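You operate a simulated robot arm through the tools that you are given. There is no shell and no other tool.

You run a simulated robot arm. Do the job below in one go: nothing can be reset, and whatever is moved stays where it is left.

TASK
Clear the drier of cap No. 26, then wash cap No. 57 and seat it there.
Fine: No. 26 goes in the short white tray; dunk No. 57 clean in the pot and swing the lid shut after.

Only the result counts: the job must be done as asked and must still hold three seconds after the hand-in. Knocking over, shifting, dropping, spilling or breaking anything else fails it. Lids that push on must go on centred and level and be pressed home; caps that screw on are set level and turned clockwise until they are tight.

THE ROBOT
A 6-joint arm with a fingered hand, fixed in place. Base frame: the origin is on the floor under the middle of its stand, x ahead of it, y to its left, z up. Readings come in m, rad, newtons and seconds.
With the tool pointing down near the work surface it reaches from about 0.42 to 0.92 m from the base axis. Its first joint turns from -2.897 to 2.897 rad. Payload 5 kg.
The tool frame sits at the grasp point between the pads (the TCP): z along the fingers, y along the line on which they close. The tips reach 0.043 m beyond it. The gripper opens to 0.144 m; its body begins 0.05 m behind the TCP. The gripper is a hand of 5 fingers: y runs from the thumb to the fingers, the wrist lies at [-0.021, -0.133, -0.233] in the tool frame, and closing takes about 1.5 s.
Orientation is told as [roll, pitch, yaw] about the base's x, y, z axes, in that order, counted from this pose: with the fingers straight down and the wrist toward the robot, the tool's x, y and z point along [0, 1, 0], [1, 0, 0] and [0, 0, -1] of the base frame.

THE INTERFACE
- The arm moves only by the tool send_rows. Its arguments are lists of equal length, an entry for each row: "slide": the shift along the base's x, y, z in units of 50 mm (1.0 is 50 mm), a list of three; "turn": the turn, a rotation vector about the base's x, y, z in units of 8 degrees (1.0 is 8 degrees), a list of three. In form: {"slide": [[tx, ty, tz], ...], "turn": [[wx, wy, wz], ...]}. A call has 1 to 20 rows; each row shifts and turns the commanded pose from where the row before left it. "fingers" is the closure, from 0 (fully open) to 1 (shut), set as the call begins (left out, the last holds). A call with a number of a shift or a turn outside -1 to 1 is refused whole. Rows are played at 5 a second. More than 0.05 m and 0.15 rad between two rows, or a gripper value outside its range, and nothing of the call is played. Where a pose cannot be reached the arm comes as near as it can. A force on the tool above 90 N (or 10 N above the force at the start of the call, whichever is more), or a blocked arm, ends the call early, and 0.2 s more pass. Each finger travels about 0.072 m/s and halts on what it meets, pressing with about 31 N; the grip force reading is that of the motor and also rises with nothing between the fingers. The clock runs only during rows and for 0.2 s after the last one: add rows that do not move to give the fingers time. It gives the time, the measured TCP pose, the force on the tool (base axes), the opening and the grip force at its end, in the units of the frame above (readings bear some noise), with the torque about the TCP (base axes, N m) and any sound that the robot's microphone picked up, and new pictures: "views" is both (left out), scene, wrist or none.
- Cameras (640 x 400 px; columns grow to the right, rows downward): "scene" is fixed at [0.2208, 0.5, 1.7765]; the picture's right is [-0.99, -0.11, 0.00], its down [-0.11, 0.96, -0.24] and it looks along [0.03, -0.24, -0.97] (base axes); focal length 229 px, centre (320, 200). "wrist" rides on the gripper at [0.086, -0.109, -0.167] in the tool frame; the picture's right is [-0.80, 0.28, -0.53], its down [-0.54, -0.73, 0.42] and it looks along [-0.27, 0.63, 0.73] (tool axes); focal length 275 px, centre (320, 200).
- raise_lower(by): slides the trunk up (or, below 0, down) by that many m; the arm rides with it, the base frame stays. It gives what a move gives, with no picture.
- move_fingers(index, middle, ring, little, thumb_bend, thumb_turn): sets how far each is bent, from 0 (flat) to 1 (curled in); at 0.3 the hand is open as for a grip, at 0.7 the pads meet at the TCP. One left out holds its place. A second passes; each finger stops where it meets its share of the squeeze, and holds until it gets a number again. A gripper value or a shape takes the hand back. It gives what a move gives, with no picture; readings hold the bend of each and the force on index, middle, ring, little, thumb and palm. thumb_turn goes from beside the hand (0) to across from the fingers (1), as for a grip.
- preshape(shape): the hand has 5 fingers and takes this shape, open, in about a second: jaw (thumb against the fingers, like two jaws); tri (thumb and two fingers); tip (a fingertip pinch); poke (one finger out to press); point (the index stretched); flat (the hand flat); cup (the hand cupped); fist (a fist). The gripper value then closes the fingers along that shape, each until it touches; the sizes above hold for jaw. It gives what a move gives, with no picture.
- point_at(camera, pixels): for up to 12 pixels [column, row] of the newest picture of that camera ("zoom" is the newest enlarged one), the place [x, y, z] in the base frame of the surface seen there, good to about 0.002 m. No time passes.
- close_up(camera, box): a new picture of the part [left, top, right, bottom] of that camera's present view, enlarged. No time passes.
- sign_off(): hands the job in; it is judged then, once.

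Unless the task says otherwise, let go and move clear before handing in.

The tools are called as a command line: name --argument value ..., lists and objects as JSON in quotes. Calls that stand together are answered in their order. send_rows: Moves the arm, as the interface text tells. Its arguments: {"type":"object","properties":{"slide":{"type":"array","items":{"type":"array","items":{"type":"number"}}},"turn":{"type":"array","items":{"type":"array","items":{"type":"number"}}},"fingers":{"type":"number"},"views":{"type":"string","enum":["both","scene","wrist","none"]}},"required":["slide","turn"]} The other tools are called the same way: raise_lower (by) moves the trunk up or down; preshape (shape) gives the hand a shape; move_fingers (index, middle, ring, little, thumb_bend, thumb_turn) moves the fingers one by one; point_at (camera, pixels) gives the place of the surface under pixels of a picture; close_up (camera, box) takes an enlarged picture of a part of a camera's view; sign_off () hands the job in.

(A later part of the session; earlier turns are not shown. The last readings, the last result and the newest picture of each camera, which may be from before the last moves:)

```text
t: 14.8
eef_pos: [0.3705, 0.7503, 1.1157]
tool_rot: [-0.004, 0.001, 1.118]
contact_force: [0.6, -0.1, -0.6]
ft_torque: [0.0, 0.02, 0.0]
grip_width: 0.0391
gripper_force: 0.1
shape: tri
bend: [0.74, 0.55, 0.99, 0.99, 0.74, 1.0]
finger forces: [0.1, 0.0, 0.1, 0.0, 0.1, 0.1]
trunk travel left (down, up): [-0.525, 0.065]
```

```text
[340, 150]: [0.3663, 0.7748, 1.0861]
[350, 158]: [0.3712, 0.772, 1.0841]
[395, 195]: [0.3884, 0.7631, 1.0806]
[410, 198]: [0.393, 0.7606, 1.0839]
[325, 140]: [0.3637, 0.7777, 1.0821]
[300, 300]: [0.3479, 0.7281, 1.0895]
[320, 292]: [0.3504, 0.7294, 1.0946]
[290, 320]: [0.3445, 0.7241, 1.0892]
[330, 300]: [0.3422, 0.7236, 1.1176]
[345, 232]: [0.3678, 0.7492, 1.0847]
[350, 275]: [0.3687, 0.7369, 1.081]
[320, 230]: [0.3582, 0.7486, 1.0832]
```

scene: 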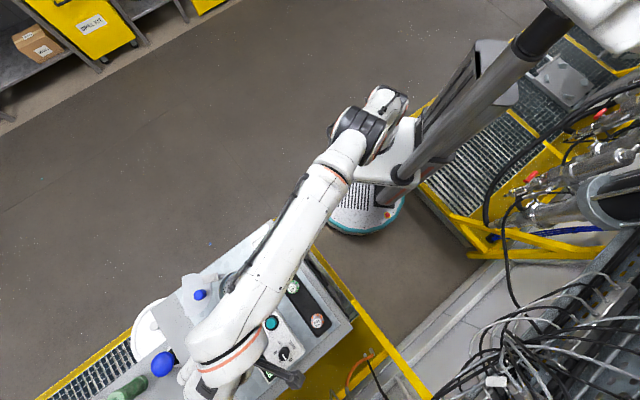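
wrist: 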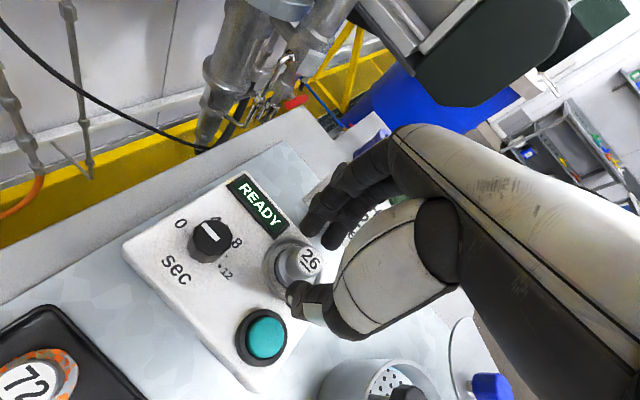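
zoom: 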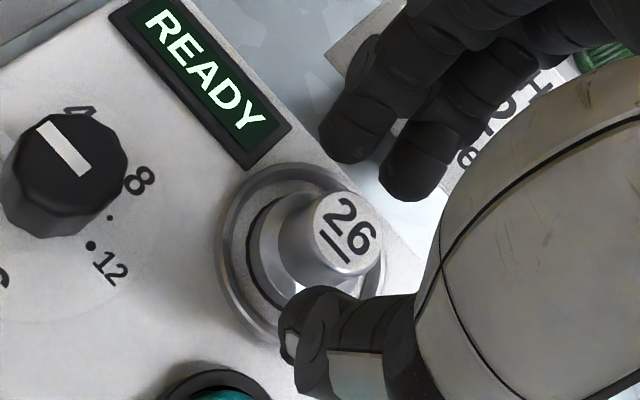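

The cap is well centred between the fingertips. I'll descend about 7 mm to z≈1.108, so the tips stay just above the flange, and then close.

send_rows --slide '[[0, 0, -0.07], [0, 0, -0.07], [0, 0, 0]]' --turn '[[0, 0, 0], [0, 0, 0], [0, 0, 0]]' --views "none"

```text
t: 15.6
eef_pos: [0.3694, 0.7511, 1.1079]
tool_rot: [-0.005, 0.003, 1.117]
contact_force: [0.8, -0.7, 0.9]
ft_torque: [-0.02, -0.01, 0.04]
grip_width: 0.0392
gripper_force: 0.1
shape: tri
bend: [0.74, 0.55, 0.99, 0.99, 0.74, 1.0]
finger forces: [0.0, 0.0, 0.1, 0.0, 0.0, 0.0]
trunk travel left (down, up): [-0.525, 0.065]
```

No contact at z=1.108. I'll close on the knob now.

send_rows --slide '[[0, 0, 0], [0, 0, 0], [0, 0, 0], [0, 0, 0], [0, 0, 0], [0, 0, 0]]' --turn '[[0, 0, 0], [0, 0, 0], [0, 0, 0], [0, 0, 0], [0, 0, 0], [0, 0, 0]]' --fingers 1.0 --views "wrist"

close_up --camera "wrist" --box '[240, 180, 380, 320]'

```text
t: 17.0
eef_pos: [0.3703, 0.7506, 1.1074]
tool_rot: [-0.004, 0.002, 1.118]
contact_force: [-0.5, 0.5, -0.1]
ft_torque: [-0.01, 0.02, 0.0]
grip_width: 0.017
gripper_force: 30.9
shape: tri
bend: [0.72, 0.64, 1.0, 1.0, 0.74, 1.0]
finger forces: [13.7, 12.3, 0.0, 0.0, 27.3, 0.0]
trunk travel left (down, up): [-0.525, 0.065]
```

wrist: 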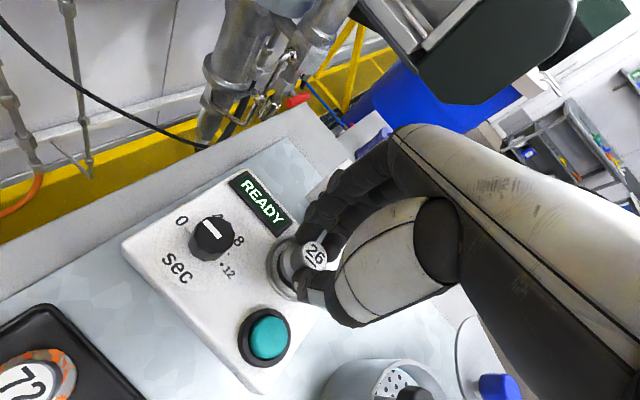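

```text
2.86 times, centred on (310, 250) of wrist
```

zoom: 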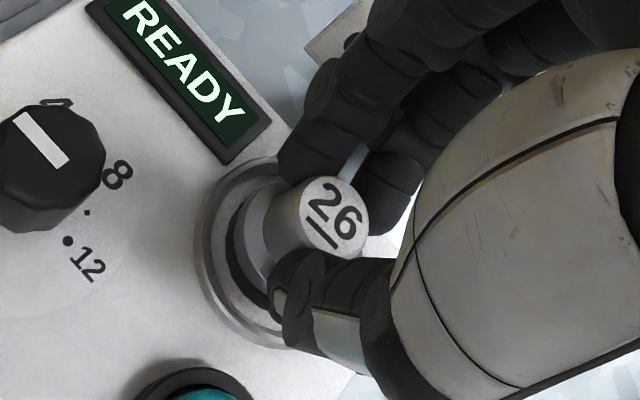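

The grip is balanced, with index 13.7 N, middle 12.3 N and thumb 27.3 N, and cap 26 is held level. I'll lift slowly and watch.

point_at --camera "zoom" --pixels '[[335, 215], [310, 205], [365, 225], [345, 185], [330, 245]]'

send_rows --slide '[[0, 0, 0.1], [0, 0, 0.2], [0, 0, 0.3], [0, 0, 0.4], [0, 0, 0.5], [0, 0, 0.5], [0, 0, 0]]' --turn '[[0, 0, 0], [0, 0, 0], [0, 0, 0], [0, 0, 0], [0, 0, 0], [0, 0, 0], [0, 0, 0]]' --views "both"

close_up --camera "wrist" --box '[200, 170, 400, 330]'

```text
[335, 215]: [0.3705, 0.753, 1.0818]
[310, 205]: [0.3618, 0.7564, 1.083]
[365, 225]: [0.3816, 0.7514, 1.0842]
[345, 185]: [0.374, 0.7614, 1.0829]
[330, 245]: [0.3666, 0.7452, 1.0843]
```

```text
t: 18.6
eef_pos: [0.3714, 0.7514, 1.2082]
tool_rot: [-0.005, 0.002, 1.117]
contact_force: [-0.3, -0.4, -1.7]
ft_torque: [-0.03, -0.01, -0.05]
grip_width: 0.0172
gripper_force: 30.6
shape: tri
bend: [0.72, 0.64, 1.0, 1.0, 0.74, 1.0]
finger forces: [13.7, 12.3, 0.1, 0.0, 27.3, 0.0]
trunk travel left (down, up): [-0.525, 0.065]
```

scene: 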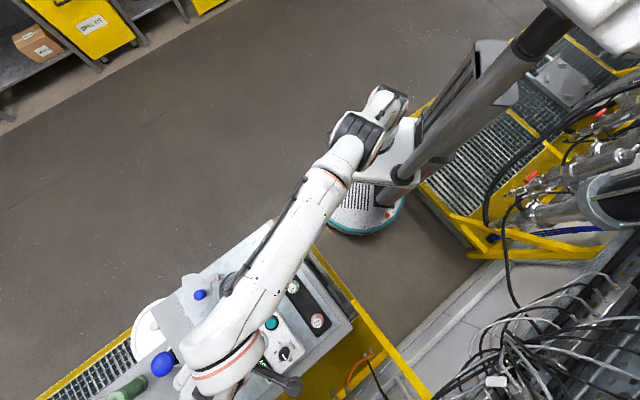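
wrist: 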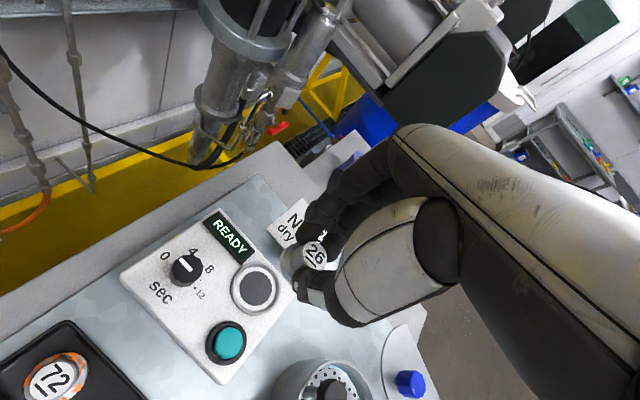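

```text
2.50 times, centred on (300, 250) of wrist
```

zoom: 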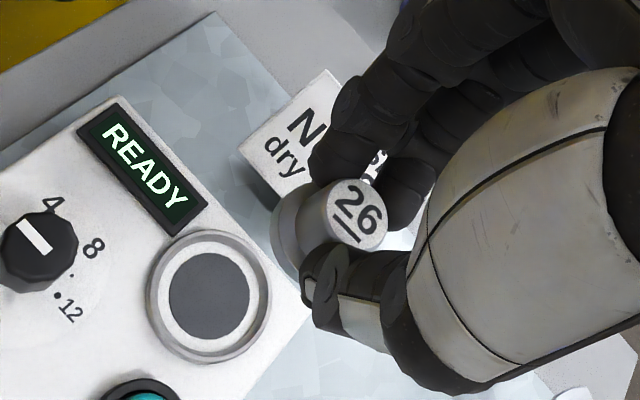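

Cap 26 is out and the seat is now visible as a dark pad inside a ring at zoom px (208,297). I'll measure it and the held cap.

point_at --camera "zoom" --pixels '[[208, 297], [168, 297], [250, 297], [208, 258], [208, 335], [152, 297], [265, 297], [207, 240], [208, 352], [358, 215], [335, 205], [290, 240]]'

close_up --camera "wrist" --box '[220, 255, 290, 325]'

```text
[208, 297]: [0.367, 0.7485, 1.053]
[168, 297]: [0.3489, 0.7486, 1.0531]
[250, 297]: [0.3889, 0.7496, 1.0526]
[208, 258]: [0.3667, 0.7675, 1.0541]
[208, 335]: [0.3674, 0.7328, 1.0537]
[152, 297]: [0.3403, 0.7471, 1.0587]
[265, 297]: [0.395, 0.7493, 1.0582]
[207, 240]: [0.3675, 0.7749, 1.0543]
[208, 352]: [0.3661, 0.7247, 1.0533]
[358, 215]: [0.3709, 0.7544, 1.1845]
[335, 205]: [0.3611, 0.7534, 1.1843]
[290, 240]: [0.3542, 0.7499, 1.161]
```

```text
5.71 times, centred on (255, 290) of wrist
```

zoom: 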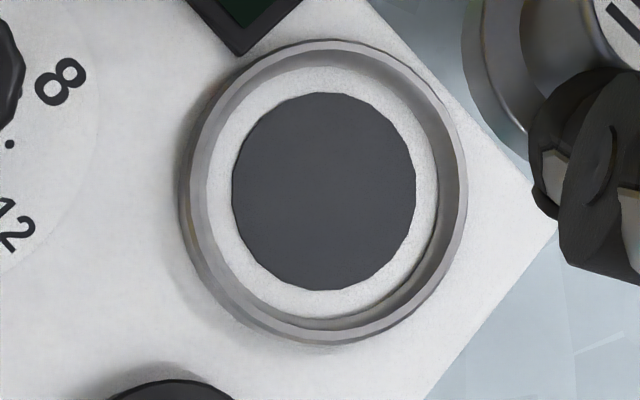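

The seat pad is about 40 mm across at z≈1.053, inside a low ring, with its centre near (0.369,0.748). I'll carry cap 26 over to the white tray centre, stopping at a hover above it.

send_rows --slide '[[0.025, -0.82, 0.1], [0.025, -0.82, 0.1], [0.025, -0.82, 0], [0.025, -0.82, 0], [0.025, -0.82, 0], [0.025, -0.82, 0], [0, 0, -0.6], [0, 0, -0.6], [0, 0, 0]]' --turn '[[0, 0, 0], [0, 0, 0], [0, 0, 0], [0, 0, 0], [0, 0, 0], [0, 0, 0], [0, 0, 0], [0, 0, 0], [0, 0, 0]]' --views "both"

close_up --camera "wrist" --box '[200, 170, 400, 330]'

```text
t: 20.6
eef_pos: [0.3775, 0.5045, 1.1577]
tool_rot: [-0.005, 0.0, 1.118]
contact_force: [0.0, -0.4, -1.2]
ft_torque: [-0.02, -0.02, 0.01]
grip_width: 0.0169
gripper_force: 31.0
shape: tri
bend: [0.72, 0.64, 1.0, 1.0, 0.74, 1.0]
finger forces: [14.0, 12.8, 0.1, 0.0, 27.0, 0.1]
trunk travel left (down, up): [-0.525, 0.065]
```

scene: 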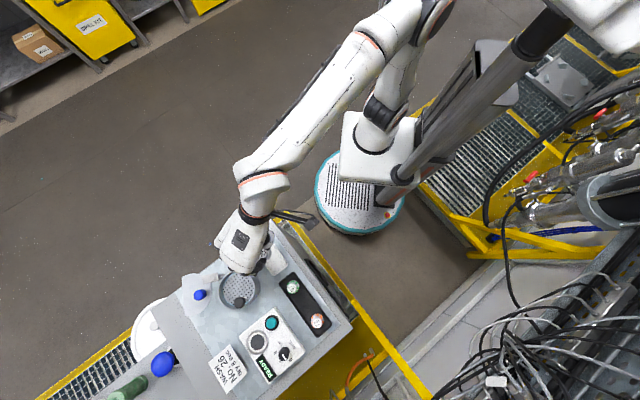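
wrist: 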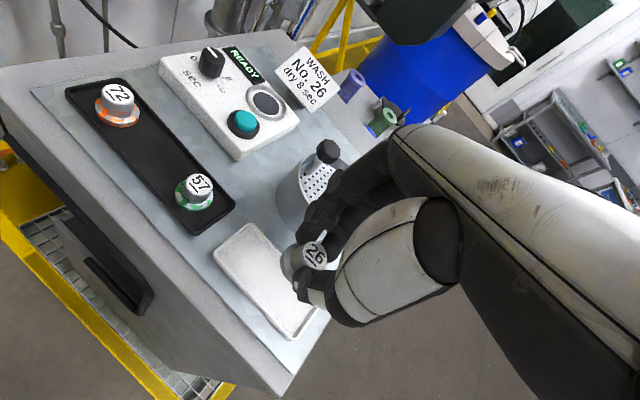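

```text
2.50 times, centred on (300, 250) of wrist
```

zoom: 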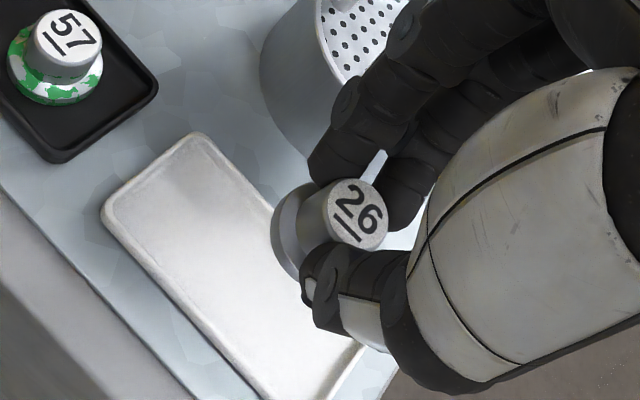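

The held cap looks about over the tray's centre. I'll verify the tray edges from this view.

point_at --camera "zoom" --pixels '[[104, 213], [195, 135], [150, 172], [180, 300], [250, 380], [245, 190], [185, 220], [235, 280], [300, 370], [355, 355], [360, 215], [345, 205]]'

```text
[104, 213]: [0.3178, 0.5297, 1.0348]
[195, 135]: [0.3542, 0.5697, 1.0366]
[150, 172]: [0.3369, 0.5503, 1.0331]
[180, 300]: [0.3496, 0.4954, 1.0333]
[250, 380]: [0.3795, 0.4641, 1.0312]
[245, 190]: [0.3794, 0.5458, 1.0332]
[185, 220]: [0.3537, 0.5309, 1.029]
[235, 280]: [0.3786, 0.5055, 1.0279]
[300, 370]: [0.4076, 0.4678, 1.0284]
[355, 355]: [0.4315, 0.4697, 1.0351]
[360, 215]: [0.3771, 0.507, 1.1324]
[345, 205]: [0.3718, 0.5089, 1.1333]
```

The tray centreline matches the cap's position at n≈0.618 against 0.617. I'll lower to just above the floor, then creep down to contact.

send_rows --slide '[[0, 0, -0.4], [0, 0, -0.4], [0, 0, -0.4], [0, 0, -0.15], [0, 0, -0.05], [0, 0, 0]]' --turn '[[0, 0, 0], [0, 0, 0], [0, 0, 0], [0, 0, 0], [0, 0, 0], [0, 0, 0]]' --views "wrist"

close_up --camera "wrist" --box '[200, 170, 400, 330]'

```text
t: 22.0
eef_pos: [0.3779, 0.5059, 1.0879]
tool_rot: [-0.005, 0.0, 1.116]
contact_force: [0.7, 0.2, -1.6]
ft_torque: [0.01, 0.02, 0.0]
grip_width: 0.017
gripper_force: 30.8
shape: tri
bend: [0.72, 0.64, 1.0, 1.0, 0.74, 1.0]
finger forces: [14.0, 12.7, 0.0, 0.0, 27.1, 0.0]
trunk travel left (down, up): [-0.525, 0.065]
```

wrist: 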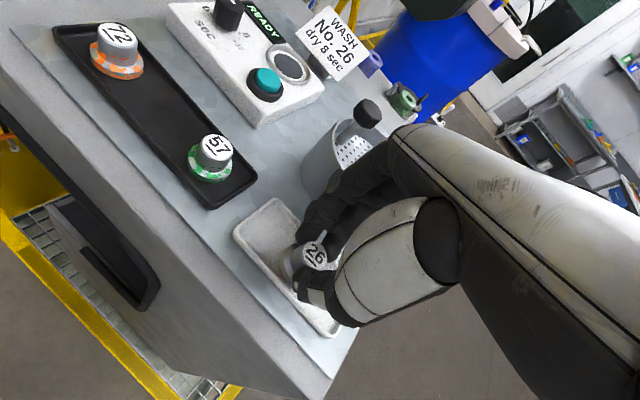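

```text
2.50 times, centred on (300, 250) of wrist
```

zoom: 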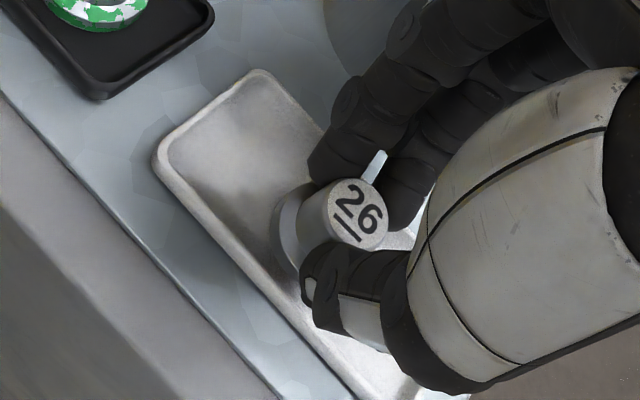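

The cap is over the tray floor, a few mm above it. I'll creep down about 4.5 mm in small steps and read the force.

send_rows --slide '[[0, 0, -0.02], [0, 0, -0.02], [0, 0, -0.02], [0, 0, -0.02], [0, 0, 0]]' --turn '[[0, 0, 0], [0, 0, 0], [0, 0, 0], [0, 0, 0], [0, 0, 0]]' --views "none"

```text
t: 23.2
eef_pos: [0.3768, 0.5035, 1.0849]
tool_rot: [-0.004, 0.0, 1.117]
contact_force: [0.1, 0.2, 0.0]
ft_torque: [0.01, -0.05, 0.01]
grip_width: 0.0169
gripper_force: 30.9
shape: tri
bend: [0.72, 0.64, 1.0, 1.0, 0.74, 1.0]
finger forces: [14.0, 12.9, 0.1, 0.0, 27.2, 0.0]
trunk travel left (down, up): [-0.525, 0.065]
```

send_rows --slide '[[0, 0, -0.02], [0, 0, -0.02], [0, 0, 0]]' --turn '[[0, 0, 0], [0, 0, 0], [0, 0, 0]]' --views "none"

```text
t: 24.0
eef_pos: [0.3778, 0.5038, 1.0833]
tool_rot: [-0.002, -0.001, 1.117]
contact_force: [0.1, 0.5, 8.0]
ft_torque: [0.07, -0.02, -0.01]
grip_width: 0.017
gripper_force: 31.1
shape: tri
bend: [0.73, 0.64, 1.0, 1.0, 0.74, 1.0]
finger forces: [15.1, 13.7, 0.0, 0.1, 29.0, 0.0]
trunk travel left (down, up): [-0.525, 0.065]
```

The cap is on the tray floor (8 N upward). I'll open to 0.6 to release it, then rise straight up.

send_rows --slide '[[0, 0, 0], [0, 0, 0], [0, 0, 0], [0, 0, 0]]' --turn '[[0, 0, 0], [0, 0, 0], [0, 0, 0], [0, 0, 0]]' --fingers 0.62 --views "wrist"

close_up --camera "wrist" --box '[200, 170, 400, 330]'

```text
t: 25.0
eef_pos: [0.3772, 0.5052, 1.0819]
tool_rot: [-0.006, 0.002, 1.119]
contact_force: [-1.1, -3.4, 0.1]
ft_torque: [0.02, 0.0, -0.03]
grip_width: 0.0537
gripper_force: 0.0
shape: tri
bend: [0.74, 0.51, 0.99, 0.99, 0.73, 1.0]
finger forces: [0.0, 3.2, 0.0, 0.0, 0.0, 0.1]
trunk travel left (down, up): [-0.525, 0.065]
```

wrist: 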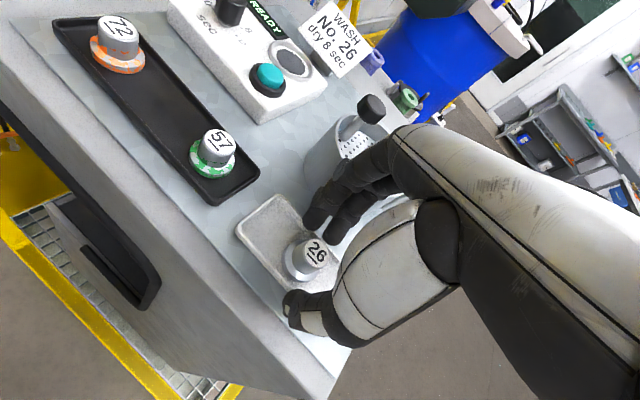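

```text
2.50 times, centred on (300, 250) of wrist
```

zoom: 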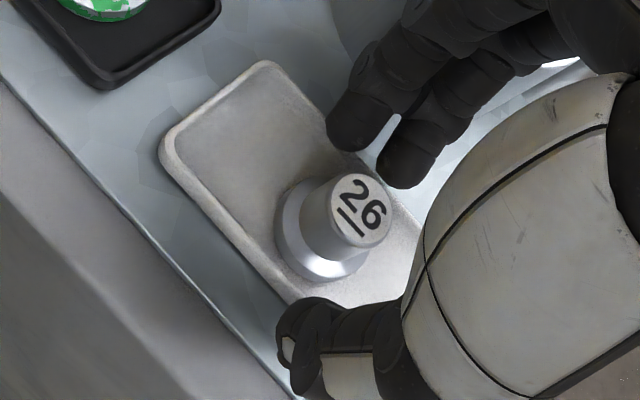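

Cap 26 stands level in the tray. The middle fingertip shows 3 N, likely from brushing the tray's rim, so I'll rise straight up now.

send_rows --slide '[[0, 0, 0.1], [0, 0, 0.2], [0, 0, 0.4], [0, 0, 0.6], [0, 0, 0.6], [0, 0, 0.6], [0, 0, 0]]' --turn '[[0, 0, 0], [0, 0, 0], [0, 0, 0], [0, 0, 0], [0, 0, 0], [0, 0, 0], [0, 0, 0]]' --views "both"

close_up --camera "wrist" --box '[100, 100, 400, 340]'

```text
t: 26.6
eef_pos: [0.3773, 0.5044, 1.2074]
tool_rot: [-0.006, 0.003, 1.118]
contact_force: [-0.1, 0.1, 1.2]
ft_torque: [0.02, 0.0, -0.01]
grip_width: 0.0545
gripper_force: 0.1
shape: tri
bend: [0.74, 0.5, 0.99, 0.99, 0.73, 1.0]
finger forces: [0.1, 0.0, 0.0, 0.0, 0.0, 0.1]
trunk travel left (down, up): [-0.525, 0.065]
```

scene: 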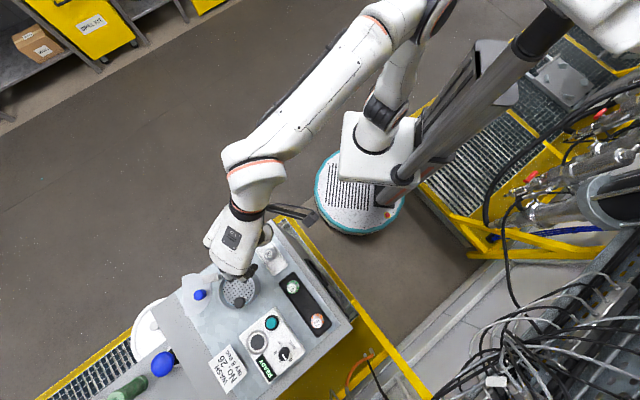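
wrist: 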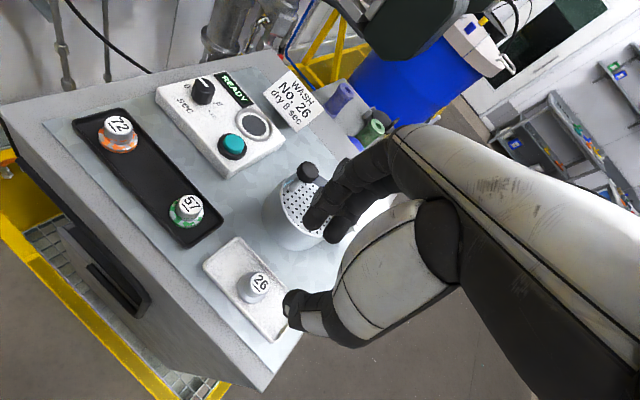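

```text
1.67 times, centred on (250, 220) of wrist
```

zoom: 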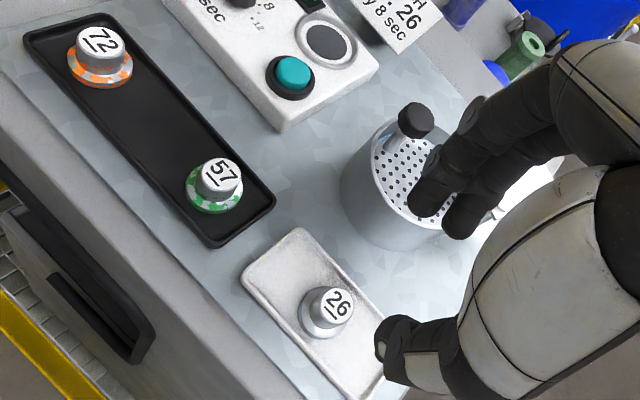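

Cap 26 is in the short tray, with the tray and neighbours undisturbed. Next I'll hover over cap 57 at (0.292,0.594,1.16) with the fingers narrowed to 0.70.

send_rows --slide '[[-0.42, 0.45, 0], [-0.42, 0.45, 0], [-0.43, 0.45, -0.3], [-0.43, 0.44, -0.6], [0, 0, 0]]' --turn '[[0, 0, 0], [0, 0, 0], [0, 0, 0], [0, 0, 0], [0, 0, 0]]' --fingers 0.7 --views "both"

close_up --camera "wrist" --box '[200, 170, 400, 330]'

point_at --camera "wrist" --pixels '[[281, 268], [288, 264], [275, 275]]'

```text
t: 27.8
eef_pos: [0.2934, 0.5955, 1.1621]
tool_rot: [-0.006, 0.0, 1.118]
contact_force: [-0.8, -0.3, 0.2]
ft_torque: [-0.03, -0.02, -0.02]
grip_width: 0.0438
gripper_force: 0.1
shape: tri
bend: [0.74, 0.54, 0.99, 0.99, 0.74, 1.0]
finger forces: [0.0, 0.0, 0.1, 0.0, 0.0, 0.1]
trunk travel left (down, up): [-0.525, 0.065]
```

scene: 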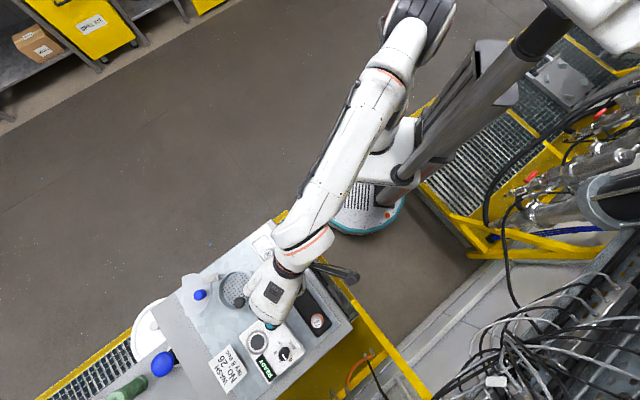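
wrist: 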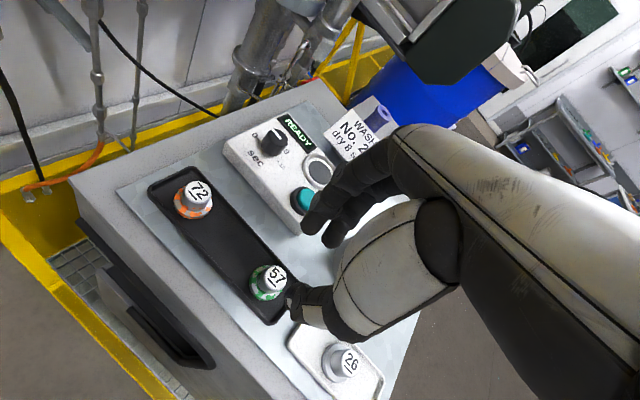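

```text
2.50 times, centred on (300, 250) of wrist
```

zoom: 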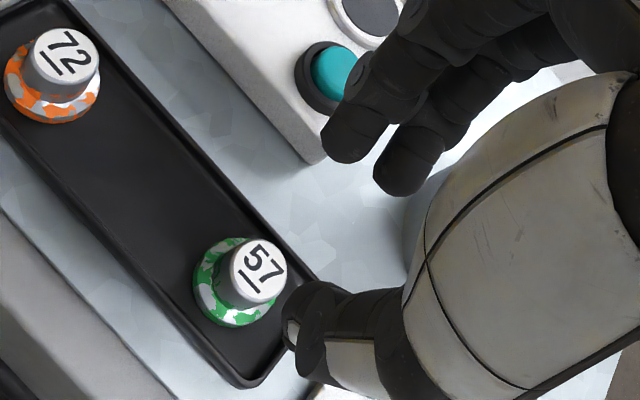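

```text
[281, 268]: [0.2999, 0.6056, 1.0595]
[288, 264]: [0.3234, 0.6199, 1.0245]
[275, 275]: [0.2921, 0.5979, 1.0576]
```

point_at --camera "zoom" --pixels '[[258, 271], [232, 265], [284, 272], [262, 243], [252, 300], [240, 250], [275, 290]]'

```text
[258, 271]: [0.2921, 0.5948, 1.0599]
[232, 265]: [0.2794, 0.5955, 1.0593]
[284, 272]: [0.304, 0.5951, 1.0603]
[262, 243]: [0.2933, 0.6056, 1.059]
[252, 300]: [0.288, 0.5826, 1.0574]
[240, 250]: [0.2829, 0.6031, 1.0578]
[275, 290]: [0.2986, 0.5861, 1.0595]
```

Cap 57's axis is ≈(0.292,0.595). I'll descend to z≈1.084 with a small correction, watching for contact.

send_rows --slide '[[-0.036, -0.04, -0.4], [0, 0, -0.4], [0, 0, -0.4], [0, 0, -0.2], [0, 0, -0.1], [0, 0, -0.06], [0, 0, 0]]' --turn '[[0, 0, 0], [0, 0, 0], [0, 0, 0], [0, 0, 0], [0, 0, 0], [0, 0, 0], [0, 0, 0]]' --views "wrist"

close_up --camera "wrist" --box '[200, 170, 400, 330]'

```text
t: 29.4
eef_pos: [0.2909, 0.5923, 1.0828]
tool_rot: [-0.005, 0.001, 1.116]
contact_force: [0.6, -0.1, -0.1]
ft_torque: [-0.01, -0.04, 0.0]
grip_width: 0.0435
gripper_force: 0.0
shape: tri
bend: [0.74, 0.54, 0.99, 0.99, 0.74, 1.0]
finger forces: [0.1, 0.0, 0.1, 0.0, 0.1, 0.1]
trunk travel left (down, up): [-0.525, 0.065]
```

wrist: 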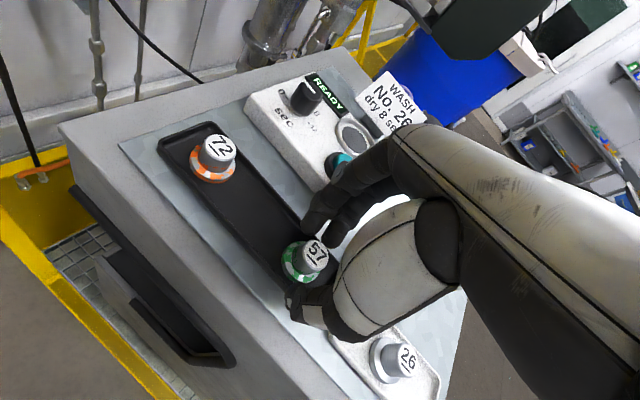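

```text
2.50 times, centred on (300, 250) of wrist
```

zoom: 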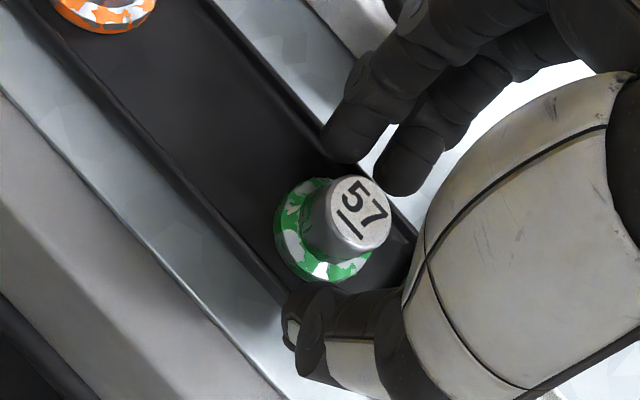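

Cap 57's knob is centred between the three fingertips with no contact yet. I'll close on it.

send_rows --slide '[[0, 0, 0], [0, 0, 0], [0, 0, 0], [0, 0, 0], [0, 0, 0], [0, 0, 0]]' --turn '[[0, 0, 0], [0, 0, 0], [0, 0, 0], [0, 0, 0], [0, 0, 0], [0, 0, 0]]' --fingers 1.0 --views "wrist"

close_up --camera "wrist" --box '[200, 170, 400, 330]'

point_at --camera "zoom" --pixels '[[358, 215], [335, 205], [380, 222], [360, 185], [350, 245]]'

```text
t: 30.8
eef_pos: [0.2899, 0.5927, 1.084]
tool_rot: [-0.005, 0.0, 1.117]
contact_force: [0.5, 0.3, -0.6]
ft_torque: [0.04, 0.02, 0.07]
grip_width: 0.0169
gripper_force: 30.8
shape: tri
bend: [0.72, 0.64, 1.0, 1.0, 0.74, 1.0]
finger forces: [13.3, 12.8, 0.0, 0.0, 27.3, 0.0]
trunk travel left (down, up): [-0.525, 0.065]
```

wrist: 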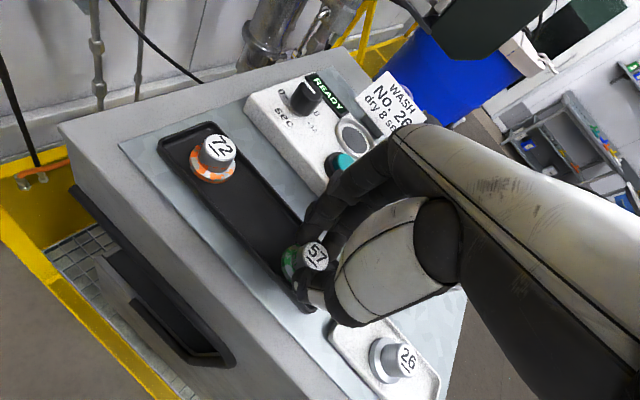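

```text
2.50 times, centred on (300, 250) of wrist
```

zoom: 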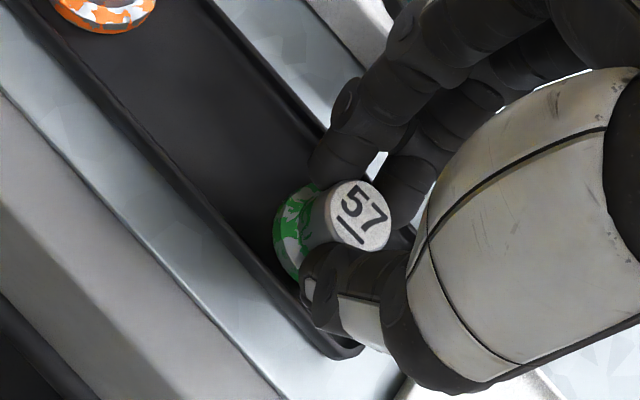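

```text
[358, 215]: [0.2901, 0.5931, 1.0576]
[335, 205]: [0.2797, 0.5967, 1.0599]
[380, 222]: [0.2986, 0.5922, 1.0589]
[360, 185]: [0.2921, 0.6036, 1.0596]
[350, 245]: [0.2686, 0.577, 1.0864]
```

Cap 57 is firmly held with balanced forces. Before moving to the pot I'll find where the curled fingers hang, using the dark shapes behind the fingers at zoom px (490,60)–(540,50).

close_up --camera "wrist" --box '[320, 130, 460, 250]'

point_at --camera "zoom" --pixels '[[250, 200], [330, 130], [380, 100], [200, 230], [300, 60], [350, 150], [420, 60], [120, 300], [250, 80], [180, 150]]'

```text
3.33 times, centred on (390, 190) of wrist
```

zoom: 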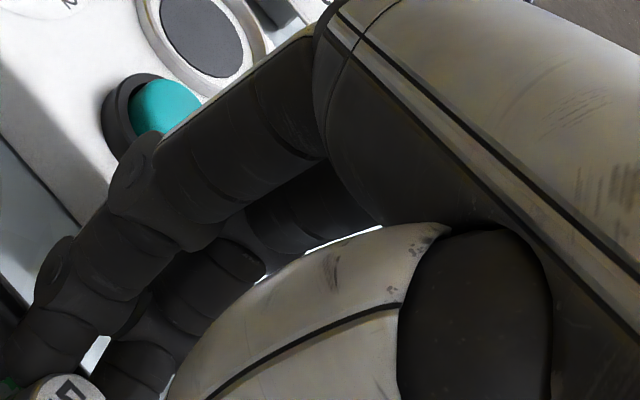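

```text
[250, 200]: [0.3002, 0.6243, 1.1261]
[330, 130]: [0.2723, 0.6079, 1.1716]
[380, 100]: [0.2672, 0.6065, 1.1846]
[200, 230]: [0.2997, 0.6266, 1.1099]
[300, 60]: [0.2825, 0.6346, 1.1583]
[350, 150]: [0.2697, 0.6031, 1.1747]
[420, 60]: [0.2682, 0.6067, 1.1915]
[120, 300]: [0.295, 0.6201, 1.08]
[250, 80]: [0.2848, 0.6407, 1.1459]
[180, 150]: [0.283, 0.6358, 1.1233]
```

The curled fingers are up near the palm (≥5 cm above the TCP), so they will clear the lid and black knob. I'll lift cap 57, then carry it over the pot centre (0.448,0.614), turning the yaw to 52° so the black knob falls beside the fingers.

send_rows --slide '[[0, 0, 0.1], [0, 0, 0.3], [0, 0, 0.6], [0, 0, 0.7], [0, 0, 0.7], [0.79, 0.107, 0], [0.79, 0.107, 0], [0.79, 0.107, 0], [0.79, 0.107, 0], [0, 0, 0]]' --turn '[[0, 0, 0], [0, 0, 0], [0, 0, 0], [0, 0, 0], [0, 0, 0], [0, 0, -0.375], [0, 0, -0.375], [0, 0, -0.375], [0, 0, -0.375], [0, 0, 0]]' --views "both"

close_up --camera "wrist" --box '[220, 170, 420, 330]'

```text
t: 33.0
eef_pos: [0.4484, 0.614, 1.2029]
tool_rot: [-0.005, 0.001, 0.908]
contact_force: [-0.1, -1.1, -0.9]
ft_torque: [-0.03, 0.01, -0.01]
grip_width: 0.0169
gripper_force: 31.2
shape: tri
bend: [0.72, 0.64, 1.0, 1.0, 0.74, 1.0]
finger forces: [13.4, 13.2, 0.0, 0.0, 27.4, 0.0]
trunk travel left (down, up): [-0.525, 0.065]
```

scene: 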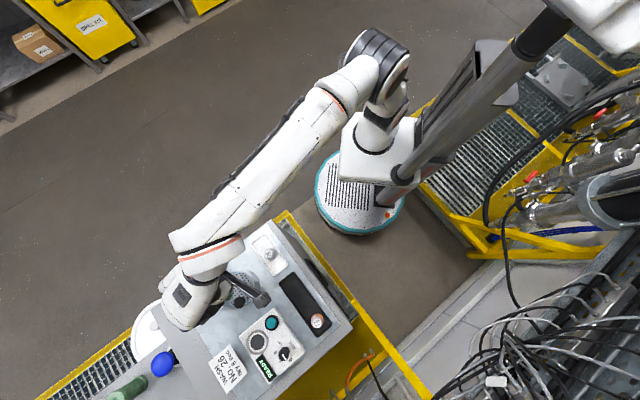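
wrist: 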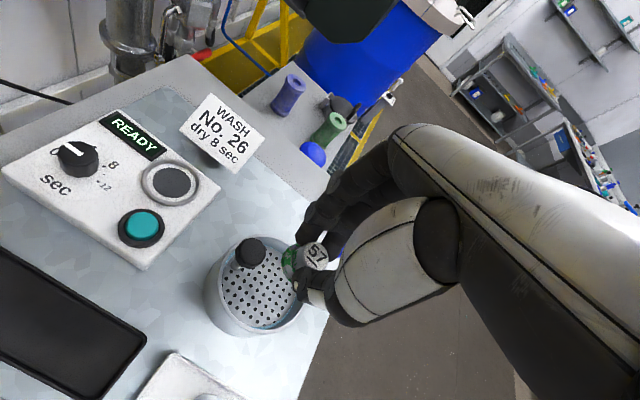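

```text
2.50 times, centred on (320, 250) of wrist
```

zoom: 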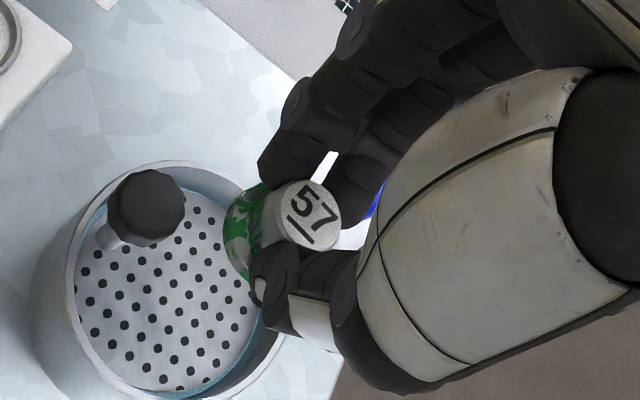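

The cap is hovering over the pot. I'll measure the rim, dish and knob from this close view to centre exactly.

close_up --camera "wrist" --box '[195, 225, 315, 345]'

point_at --camera "zoom" --pixels '[[110, 195], [105, 240], [250, 385], [155, 330], [350, 340], [240, 240], [150, 230], [245, 345], [240, 105], [205, 155], [330, 240], [300, 60]]'

```text
3.33 times, centred on (255, 285) of wrist
```

zoom: 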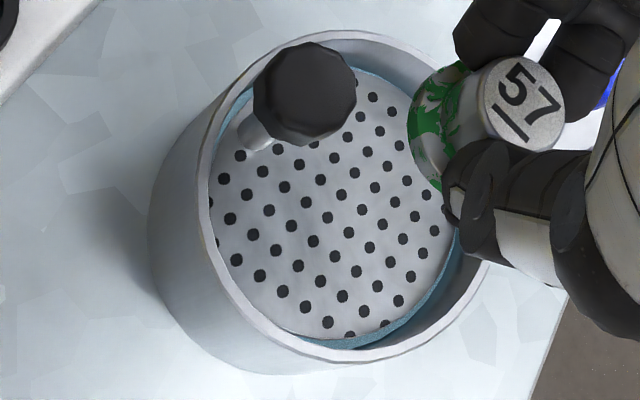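

```text
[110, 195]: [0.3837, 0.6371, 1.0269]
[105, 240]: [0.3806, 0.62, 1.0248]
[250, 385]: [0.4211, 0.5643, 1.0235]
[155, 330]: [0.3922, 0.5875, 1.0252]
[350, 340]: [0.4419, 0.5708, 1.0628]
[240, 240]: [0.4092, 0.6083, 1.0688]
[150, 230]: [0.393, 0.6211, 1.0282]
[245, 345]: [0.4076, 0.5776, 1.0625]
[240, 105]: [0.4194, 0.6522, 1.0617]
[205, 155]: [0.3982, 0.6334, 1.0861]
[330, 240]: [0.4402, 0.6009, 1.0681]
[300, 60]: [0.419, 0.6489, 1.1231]
```

point_at --camera "zoom" --pixels '[[204, 200], [245, 300], [320, 350], [400, 345], [470, 290], [350, 38], [260, 70], [330, 200], [222, 180], [300, 90], [285, 110], [420, 60]]'

```text
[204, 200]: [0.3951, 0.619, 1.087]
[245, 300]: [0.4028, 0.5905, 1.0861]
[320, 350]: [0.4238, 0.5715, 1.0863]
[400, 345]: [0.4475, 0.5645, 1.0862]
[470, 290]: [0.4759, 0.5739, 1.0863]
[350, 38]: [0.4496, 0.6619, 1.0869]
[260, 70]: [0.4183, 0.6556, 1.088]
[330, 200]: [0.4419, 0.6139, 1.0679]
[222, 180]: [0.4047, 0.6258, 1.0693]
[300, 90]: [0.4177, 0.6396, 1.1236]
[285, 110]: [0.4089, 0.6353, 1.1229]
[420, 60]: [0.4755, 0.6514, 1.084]
```

The rim centre fits (0.446,0.6135) with radius ≈49 mm, and the knob is at (0.419,0.639). I'll nudge 2 mm and lower the cap to just above the dish.

send_rows --slide '[[-0.04, -0.02, -0.4], [0, 0, -0.4], [0, 0, -0.4], [0, 0, -0.2], [0, 0, -0.1], [0, 0, 0]]' --turn '[[0, 0, 0], [0, 0, 0], [0, 0, 0], [0, 0, 0], [0, 0, 0], [0, 0, 0]]' --views "wrist"

close_up --camera "wrist" --box '[210, 190, 370, 350]'

```text
t: 34.4
eef_pos: [0.4462, 0.6133, 1.1278]
tool_rot: [-0.007, 0.0, 0.907]
contact_force: [-0.4, -0.2, -1.7]
ft_torque: [-0.01, 0.01, -0.01]
grip_width: 0.0171
gripper_force: 30.8
shape: tri
bend: [0.72, 0.64, 1.0, 1.0, 0.74, 1.0]
finger forces: [13.5, 13.2, 0.0, 0.0, 27.3, 0.0]
trunk travel left (down, up): [-0.525, 0.065]
```

wrist: 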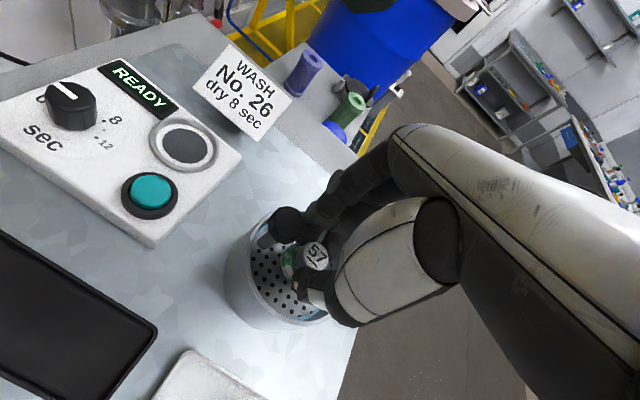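

```text
2.50 times, centred on (290, 270) of wrist
```

zoom: 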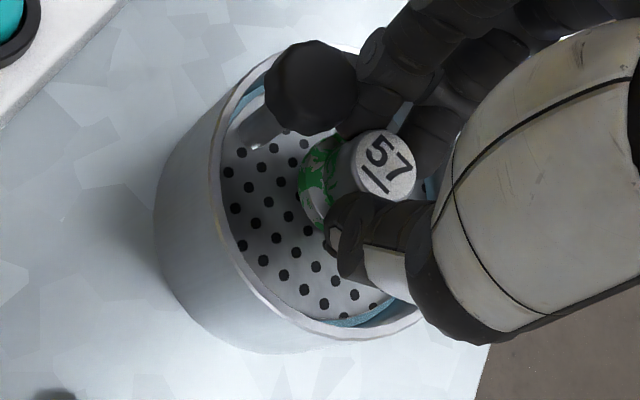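

There's no contact yet. I'll creep down and see how the dish reacts on contact.

send_rows --slide '[[0, 0, -0.02], [0, 0, -0.02], [0, 0, -0.02], [0, 0, -0.02], [0, 0, 0]]' --turn '[[0, 0, 0], [0, 0, 0], [0, 0, 0], [0, 0, 0], [0, 0, 0]]' --views "none"

```text
t: 35.6
eef_pos: [0.4482, 0.6117, 1.1241]
tool_rot: [-0.007, 0.003, 0.908]
contact_force: [1.4, 0.8, -2.1]
ft_torque: [-0.04, 0.0, 0.01]
grip_width: 0.0168
gripper_force: 30.7
shape: tri
bend: [0.72, 0.64, 1.0, 1.0, 0.74, 1.0]
finger forces: [13.5, 13.1, 0.0, 0.0, 27.3, 0.0]
trunk travel left (down, up): [-0.525, 0.065]
```

send_rows --slide '[[0, 0, -0.02], [0, 0, -0.02], [0, 0, -0.02], [0, 0, 0]]' --turn '[[0, 0, 0], [0, 0, 0], [0, 0, 0], [0, 0, 0]]' --views "wrist"

close_up --camera "wrist" --box '[210, 190, 370, 350]'

```text
t: 36.6
eef_pos: [0.447, 0.6121, 1.1217]
tool_rot: [-0.006, 0.001, 0.908]
contact_force: [-0.5, 0.8, -0.3]
ft_torque: [0.03, -0.02, 0.0]
grip_width: 0.0169
gripper_force: 30.9
shape: tri
bend: [0.72, 0.64, 1.0, 1.0, 0.74, 1.0]
finger forces: [13.8, 13.2, 0.1, 0.1, 27.6, 0.0]
trunk travel left (down, up): [-0.525, 0.065]
```

wrist: 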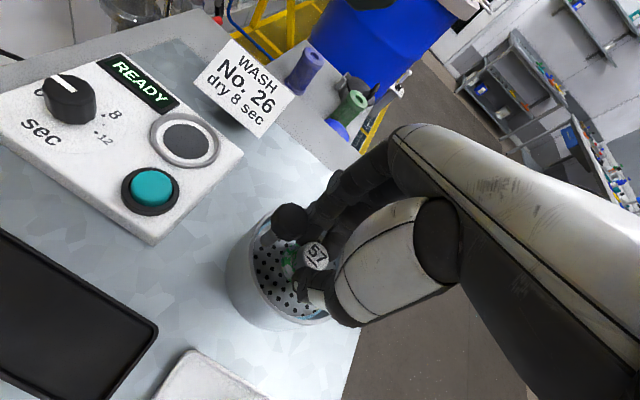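

```text
2.50 times, centred on (290, 270) of wrist
```

zoom: 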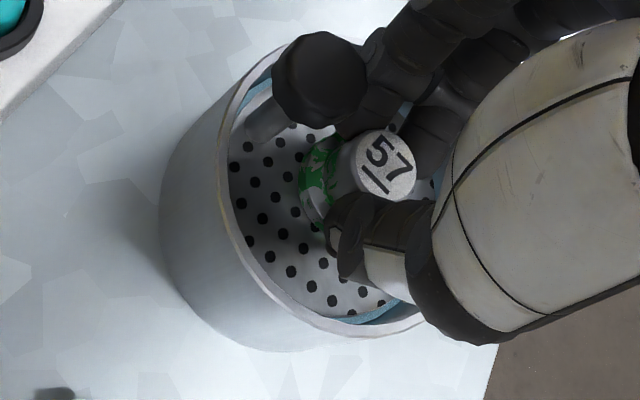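

send_rows --slide '[[0, 0, -0.02], [0, 0, -0.02], [0, 0, 0]]' --turn '[[0, 0, 0], [0, 0, 0], [0, 0, 0]]' --views "none"

point_at --camera "wrist" --pixels '[[275, 285], [262, 265], [285, 215]]'

```text
t: 37.4
eef_pos: [0.4476, 0.6123, 1.1191]
tool_rot: [-0.004, 0.003, 0.908]
contact_force: [-0.3, 0.0, 0.8]
ft_torque: [0.05, 0.03, 0.02]
grip_width: 0.0168
gripper_force: 31.1
shape: tri
bend: [0.72, 0.64, 1.0, 1.0, 0.74, 1.0]
finger forces: [13.7, 13.2, 0.0, 0.0, 27.7, 0.1]
trunk travel left (down, up): [-0.525, 0.065]
```

```text
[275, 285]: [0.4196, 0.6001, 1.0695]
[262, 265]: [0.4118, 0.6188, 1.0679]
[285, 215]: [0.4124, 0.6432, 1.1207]
```

The dish yields softly under the cap (about 0.7 N/mm), so it is a sprung plunger worked by the black knob. I'll back up 2 mm so the cap just rests on it, then open slightly to 0.78 to release.

send_rows --slide '[[0, 0, 0.03], [0, 0, 0]]' --turn '[[0, 0, 0], [0, 0, 0]]' --views "none"

send_rows --slide '[[0, 0, 0], [0, 0, 0], [0, 0, 0], [0, 0, 0]]' --turn '[[0, 0, 0], [0, 0, 0], [0, 0, 0], [0, 0, 0]]' --fingers 0.77 --views "wrist"

close_up --camera "wrist" --box '[210, 190, 370, 350]'

```text
t: 38.0
eef_pos: [0.4459, 0.6129, 1.1203]
tool_rot: [-0.005, 0.003, 0.908]
contact_force: [-0.9, -1.4, 1.0]
ft_torque: [0.0, 0.0, -0.01]
grip_width: 0.0173
gripper_force: 31.1
shape: tri
bend: [0.72, 0.64, 1.0, 1.0, 0.74, 1.0]
finger forces: [13.6, 13.3, 0.0, 0.0, 27.6, 0.1]
trunk travel left (down, up): [-0.525, 0.065]
```

```text
t: 39.0
eef_pos: [0.4463, 0.613, 1.1201]
tool_rot: [-0.006, 0.0, 0.909]
contact_force: [-0.2, 0.2, 0.1]
ft_torque: [0.02, 0.0, 0.0]
grip_width: 0.033
gripper_force: 0.0
shape: tri
bend: [0.74, 0.57, 0.99, 0.99, 0.74, 1.0]
finger forces: [0.1, 0.0, 0.1, 0.0, 0.0, 0.1]
trunk travel left (down, up): [-0.525, 0.065]
```

wrist: 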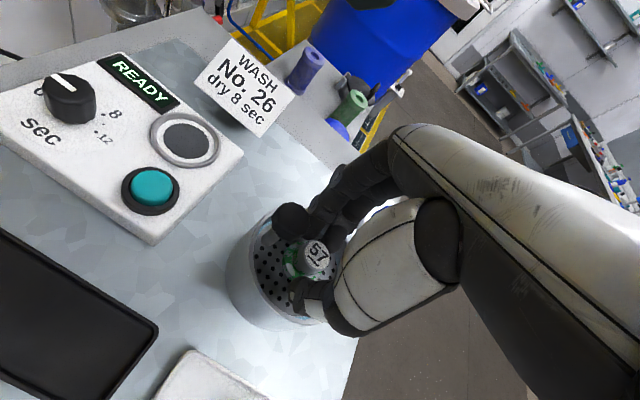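

```text
2.50 times, centred on (290, 270) of wrist
```

zoom: 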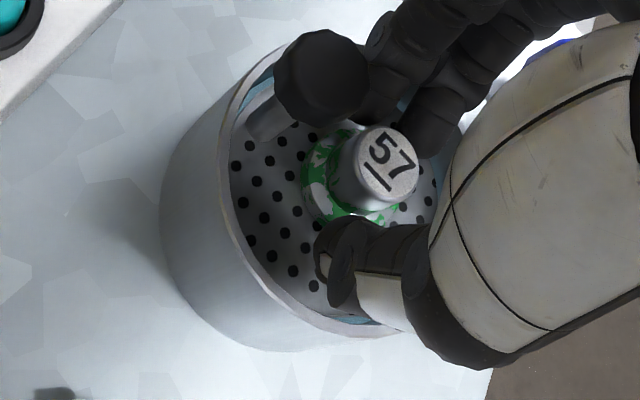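

Cap 57 now stands free on the dish. I'll rise straight up to z≈1.20 and look.

send_rows --slide '[[0, 0, 0.1], [0, 0, 0.2], [0, 0, 0.4], [0, 0, 0.5], [0, 0, 0.4], [0, 0, 0]]' --turn '[[0, 0, 0], [0, 0, 0], [0, 0, 0], [0, 0, 0], [0, 0, 0], [0, 0, 0]]' --views "wrist"

close_up --camera "wrist" --box '[195, 215, 315, 345]'

point_at --camera "zoom" --pixels '[[300, 80], [240, 250], [330, 300], [400, 180], [420, 150], [390, 130], [320, 105], [275, 90]]'

```text
t: 40.4
eef_pos: [0.446, 0.6123, 1.2004]
tool_rot: [-0.004, 0.002, 0.906]
contact_force: [-0.6, -0.6, 0.0]
ft_torque: [0.0, 0.01, 0.03]
grip_width: 0.0331
gripper_force: 0.0
shape: tri
bend: [0.74, 0.57, 0.99, 0.99, 0.74, 1.0]
finger forces: [0.0, 0.0, 0.1, 0.0, 0.1, 0.0]
trunk travel left (down, up): [-0.525, 0.065]
```

wrist: 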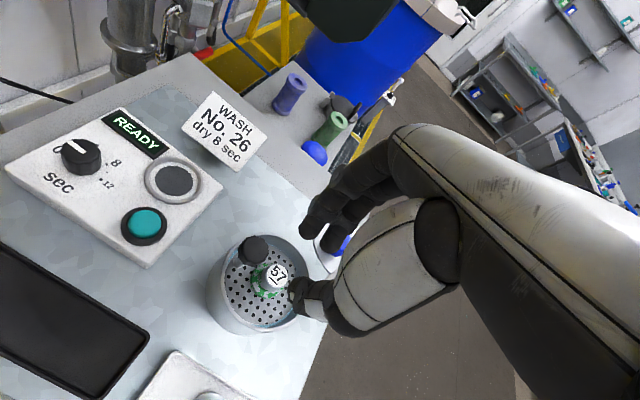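

```text
3.08 times, centred on (255, 280) of wrist
```

zoom: 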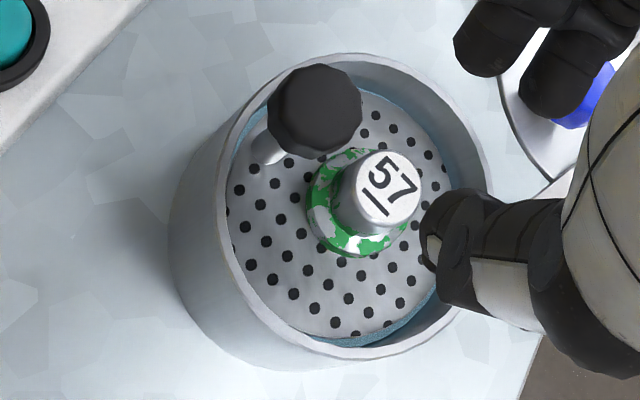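

```text
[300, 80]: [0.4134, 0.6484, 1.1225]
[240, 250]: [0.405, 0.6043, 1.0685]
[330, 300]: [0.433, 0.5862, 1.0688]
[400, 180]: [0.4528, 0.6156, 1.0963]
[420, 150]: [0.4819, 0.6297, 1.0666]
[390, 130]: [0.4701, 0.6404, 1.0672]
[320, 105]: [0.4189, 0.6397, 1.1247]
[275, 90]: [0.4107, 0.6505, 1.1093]
```

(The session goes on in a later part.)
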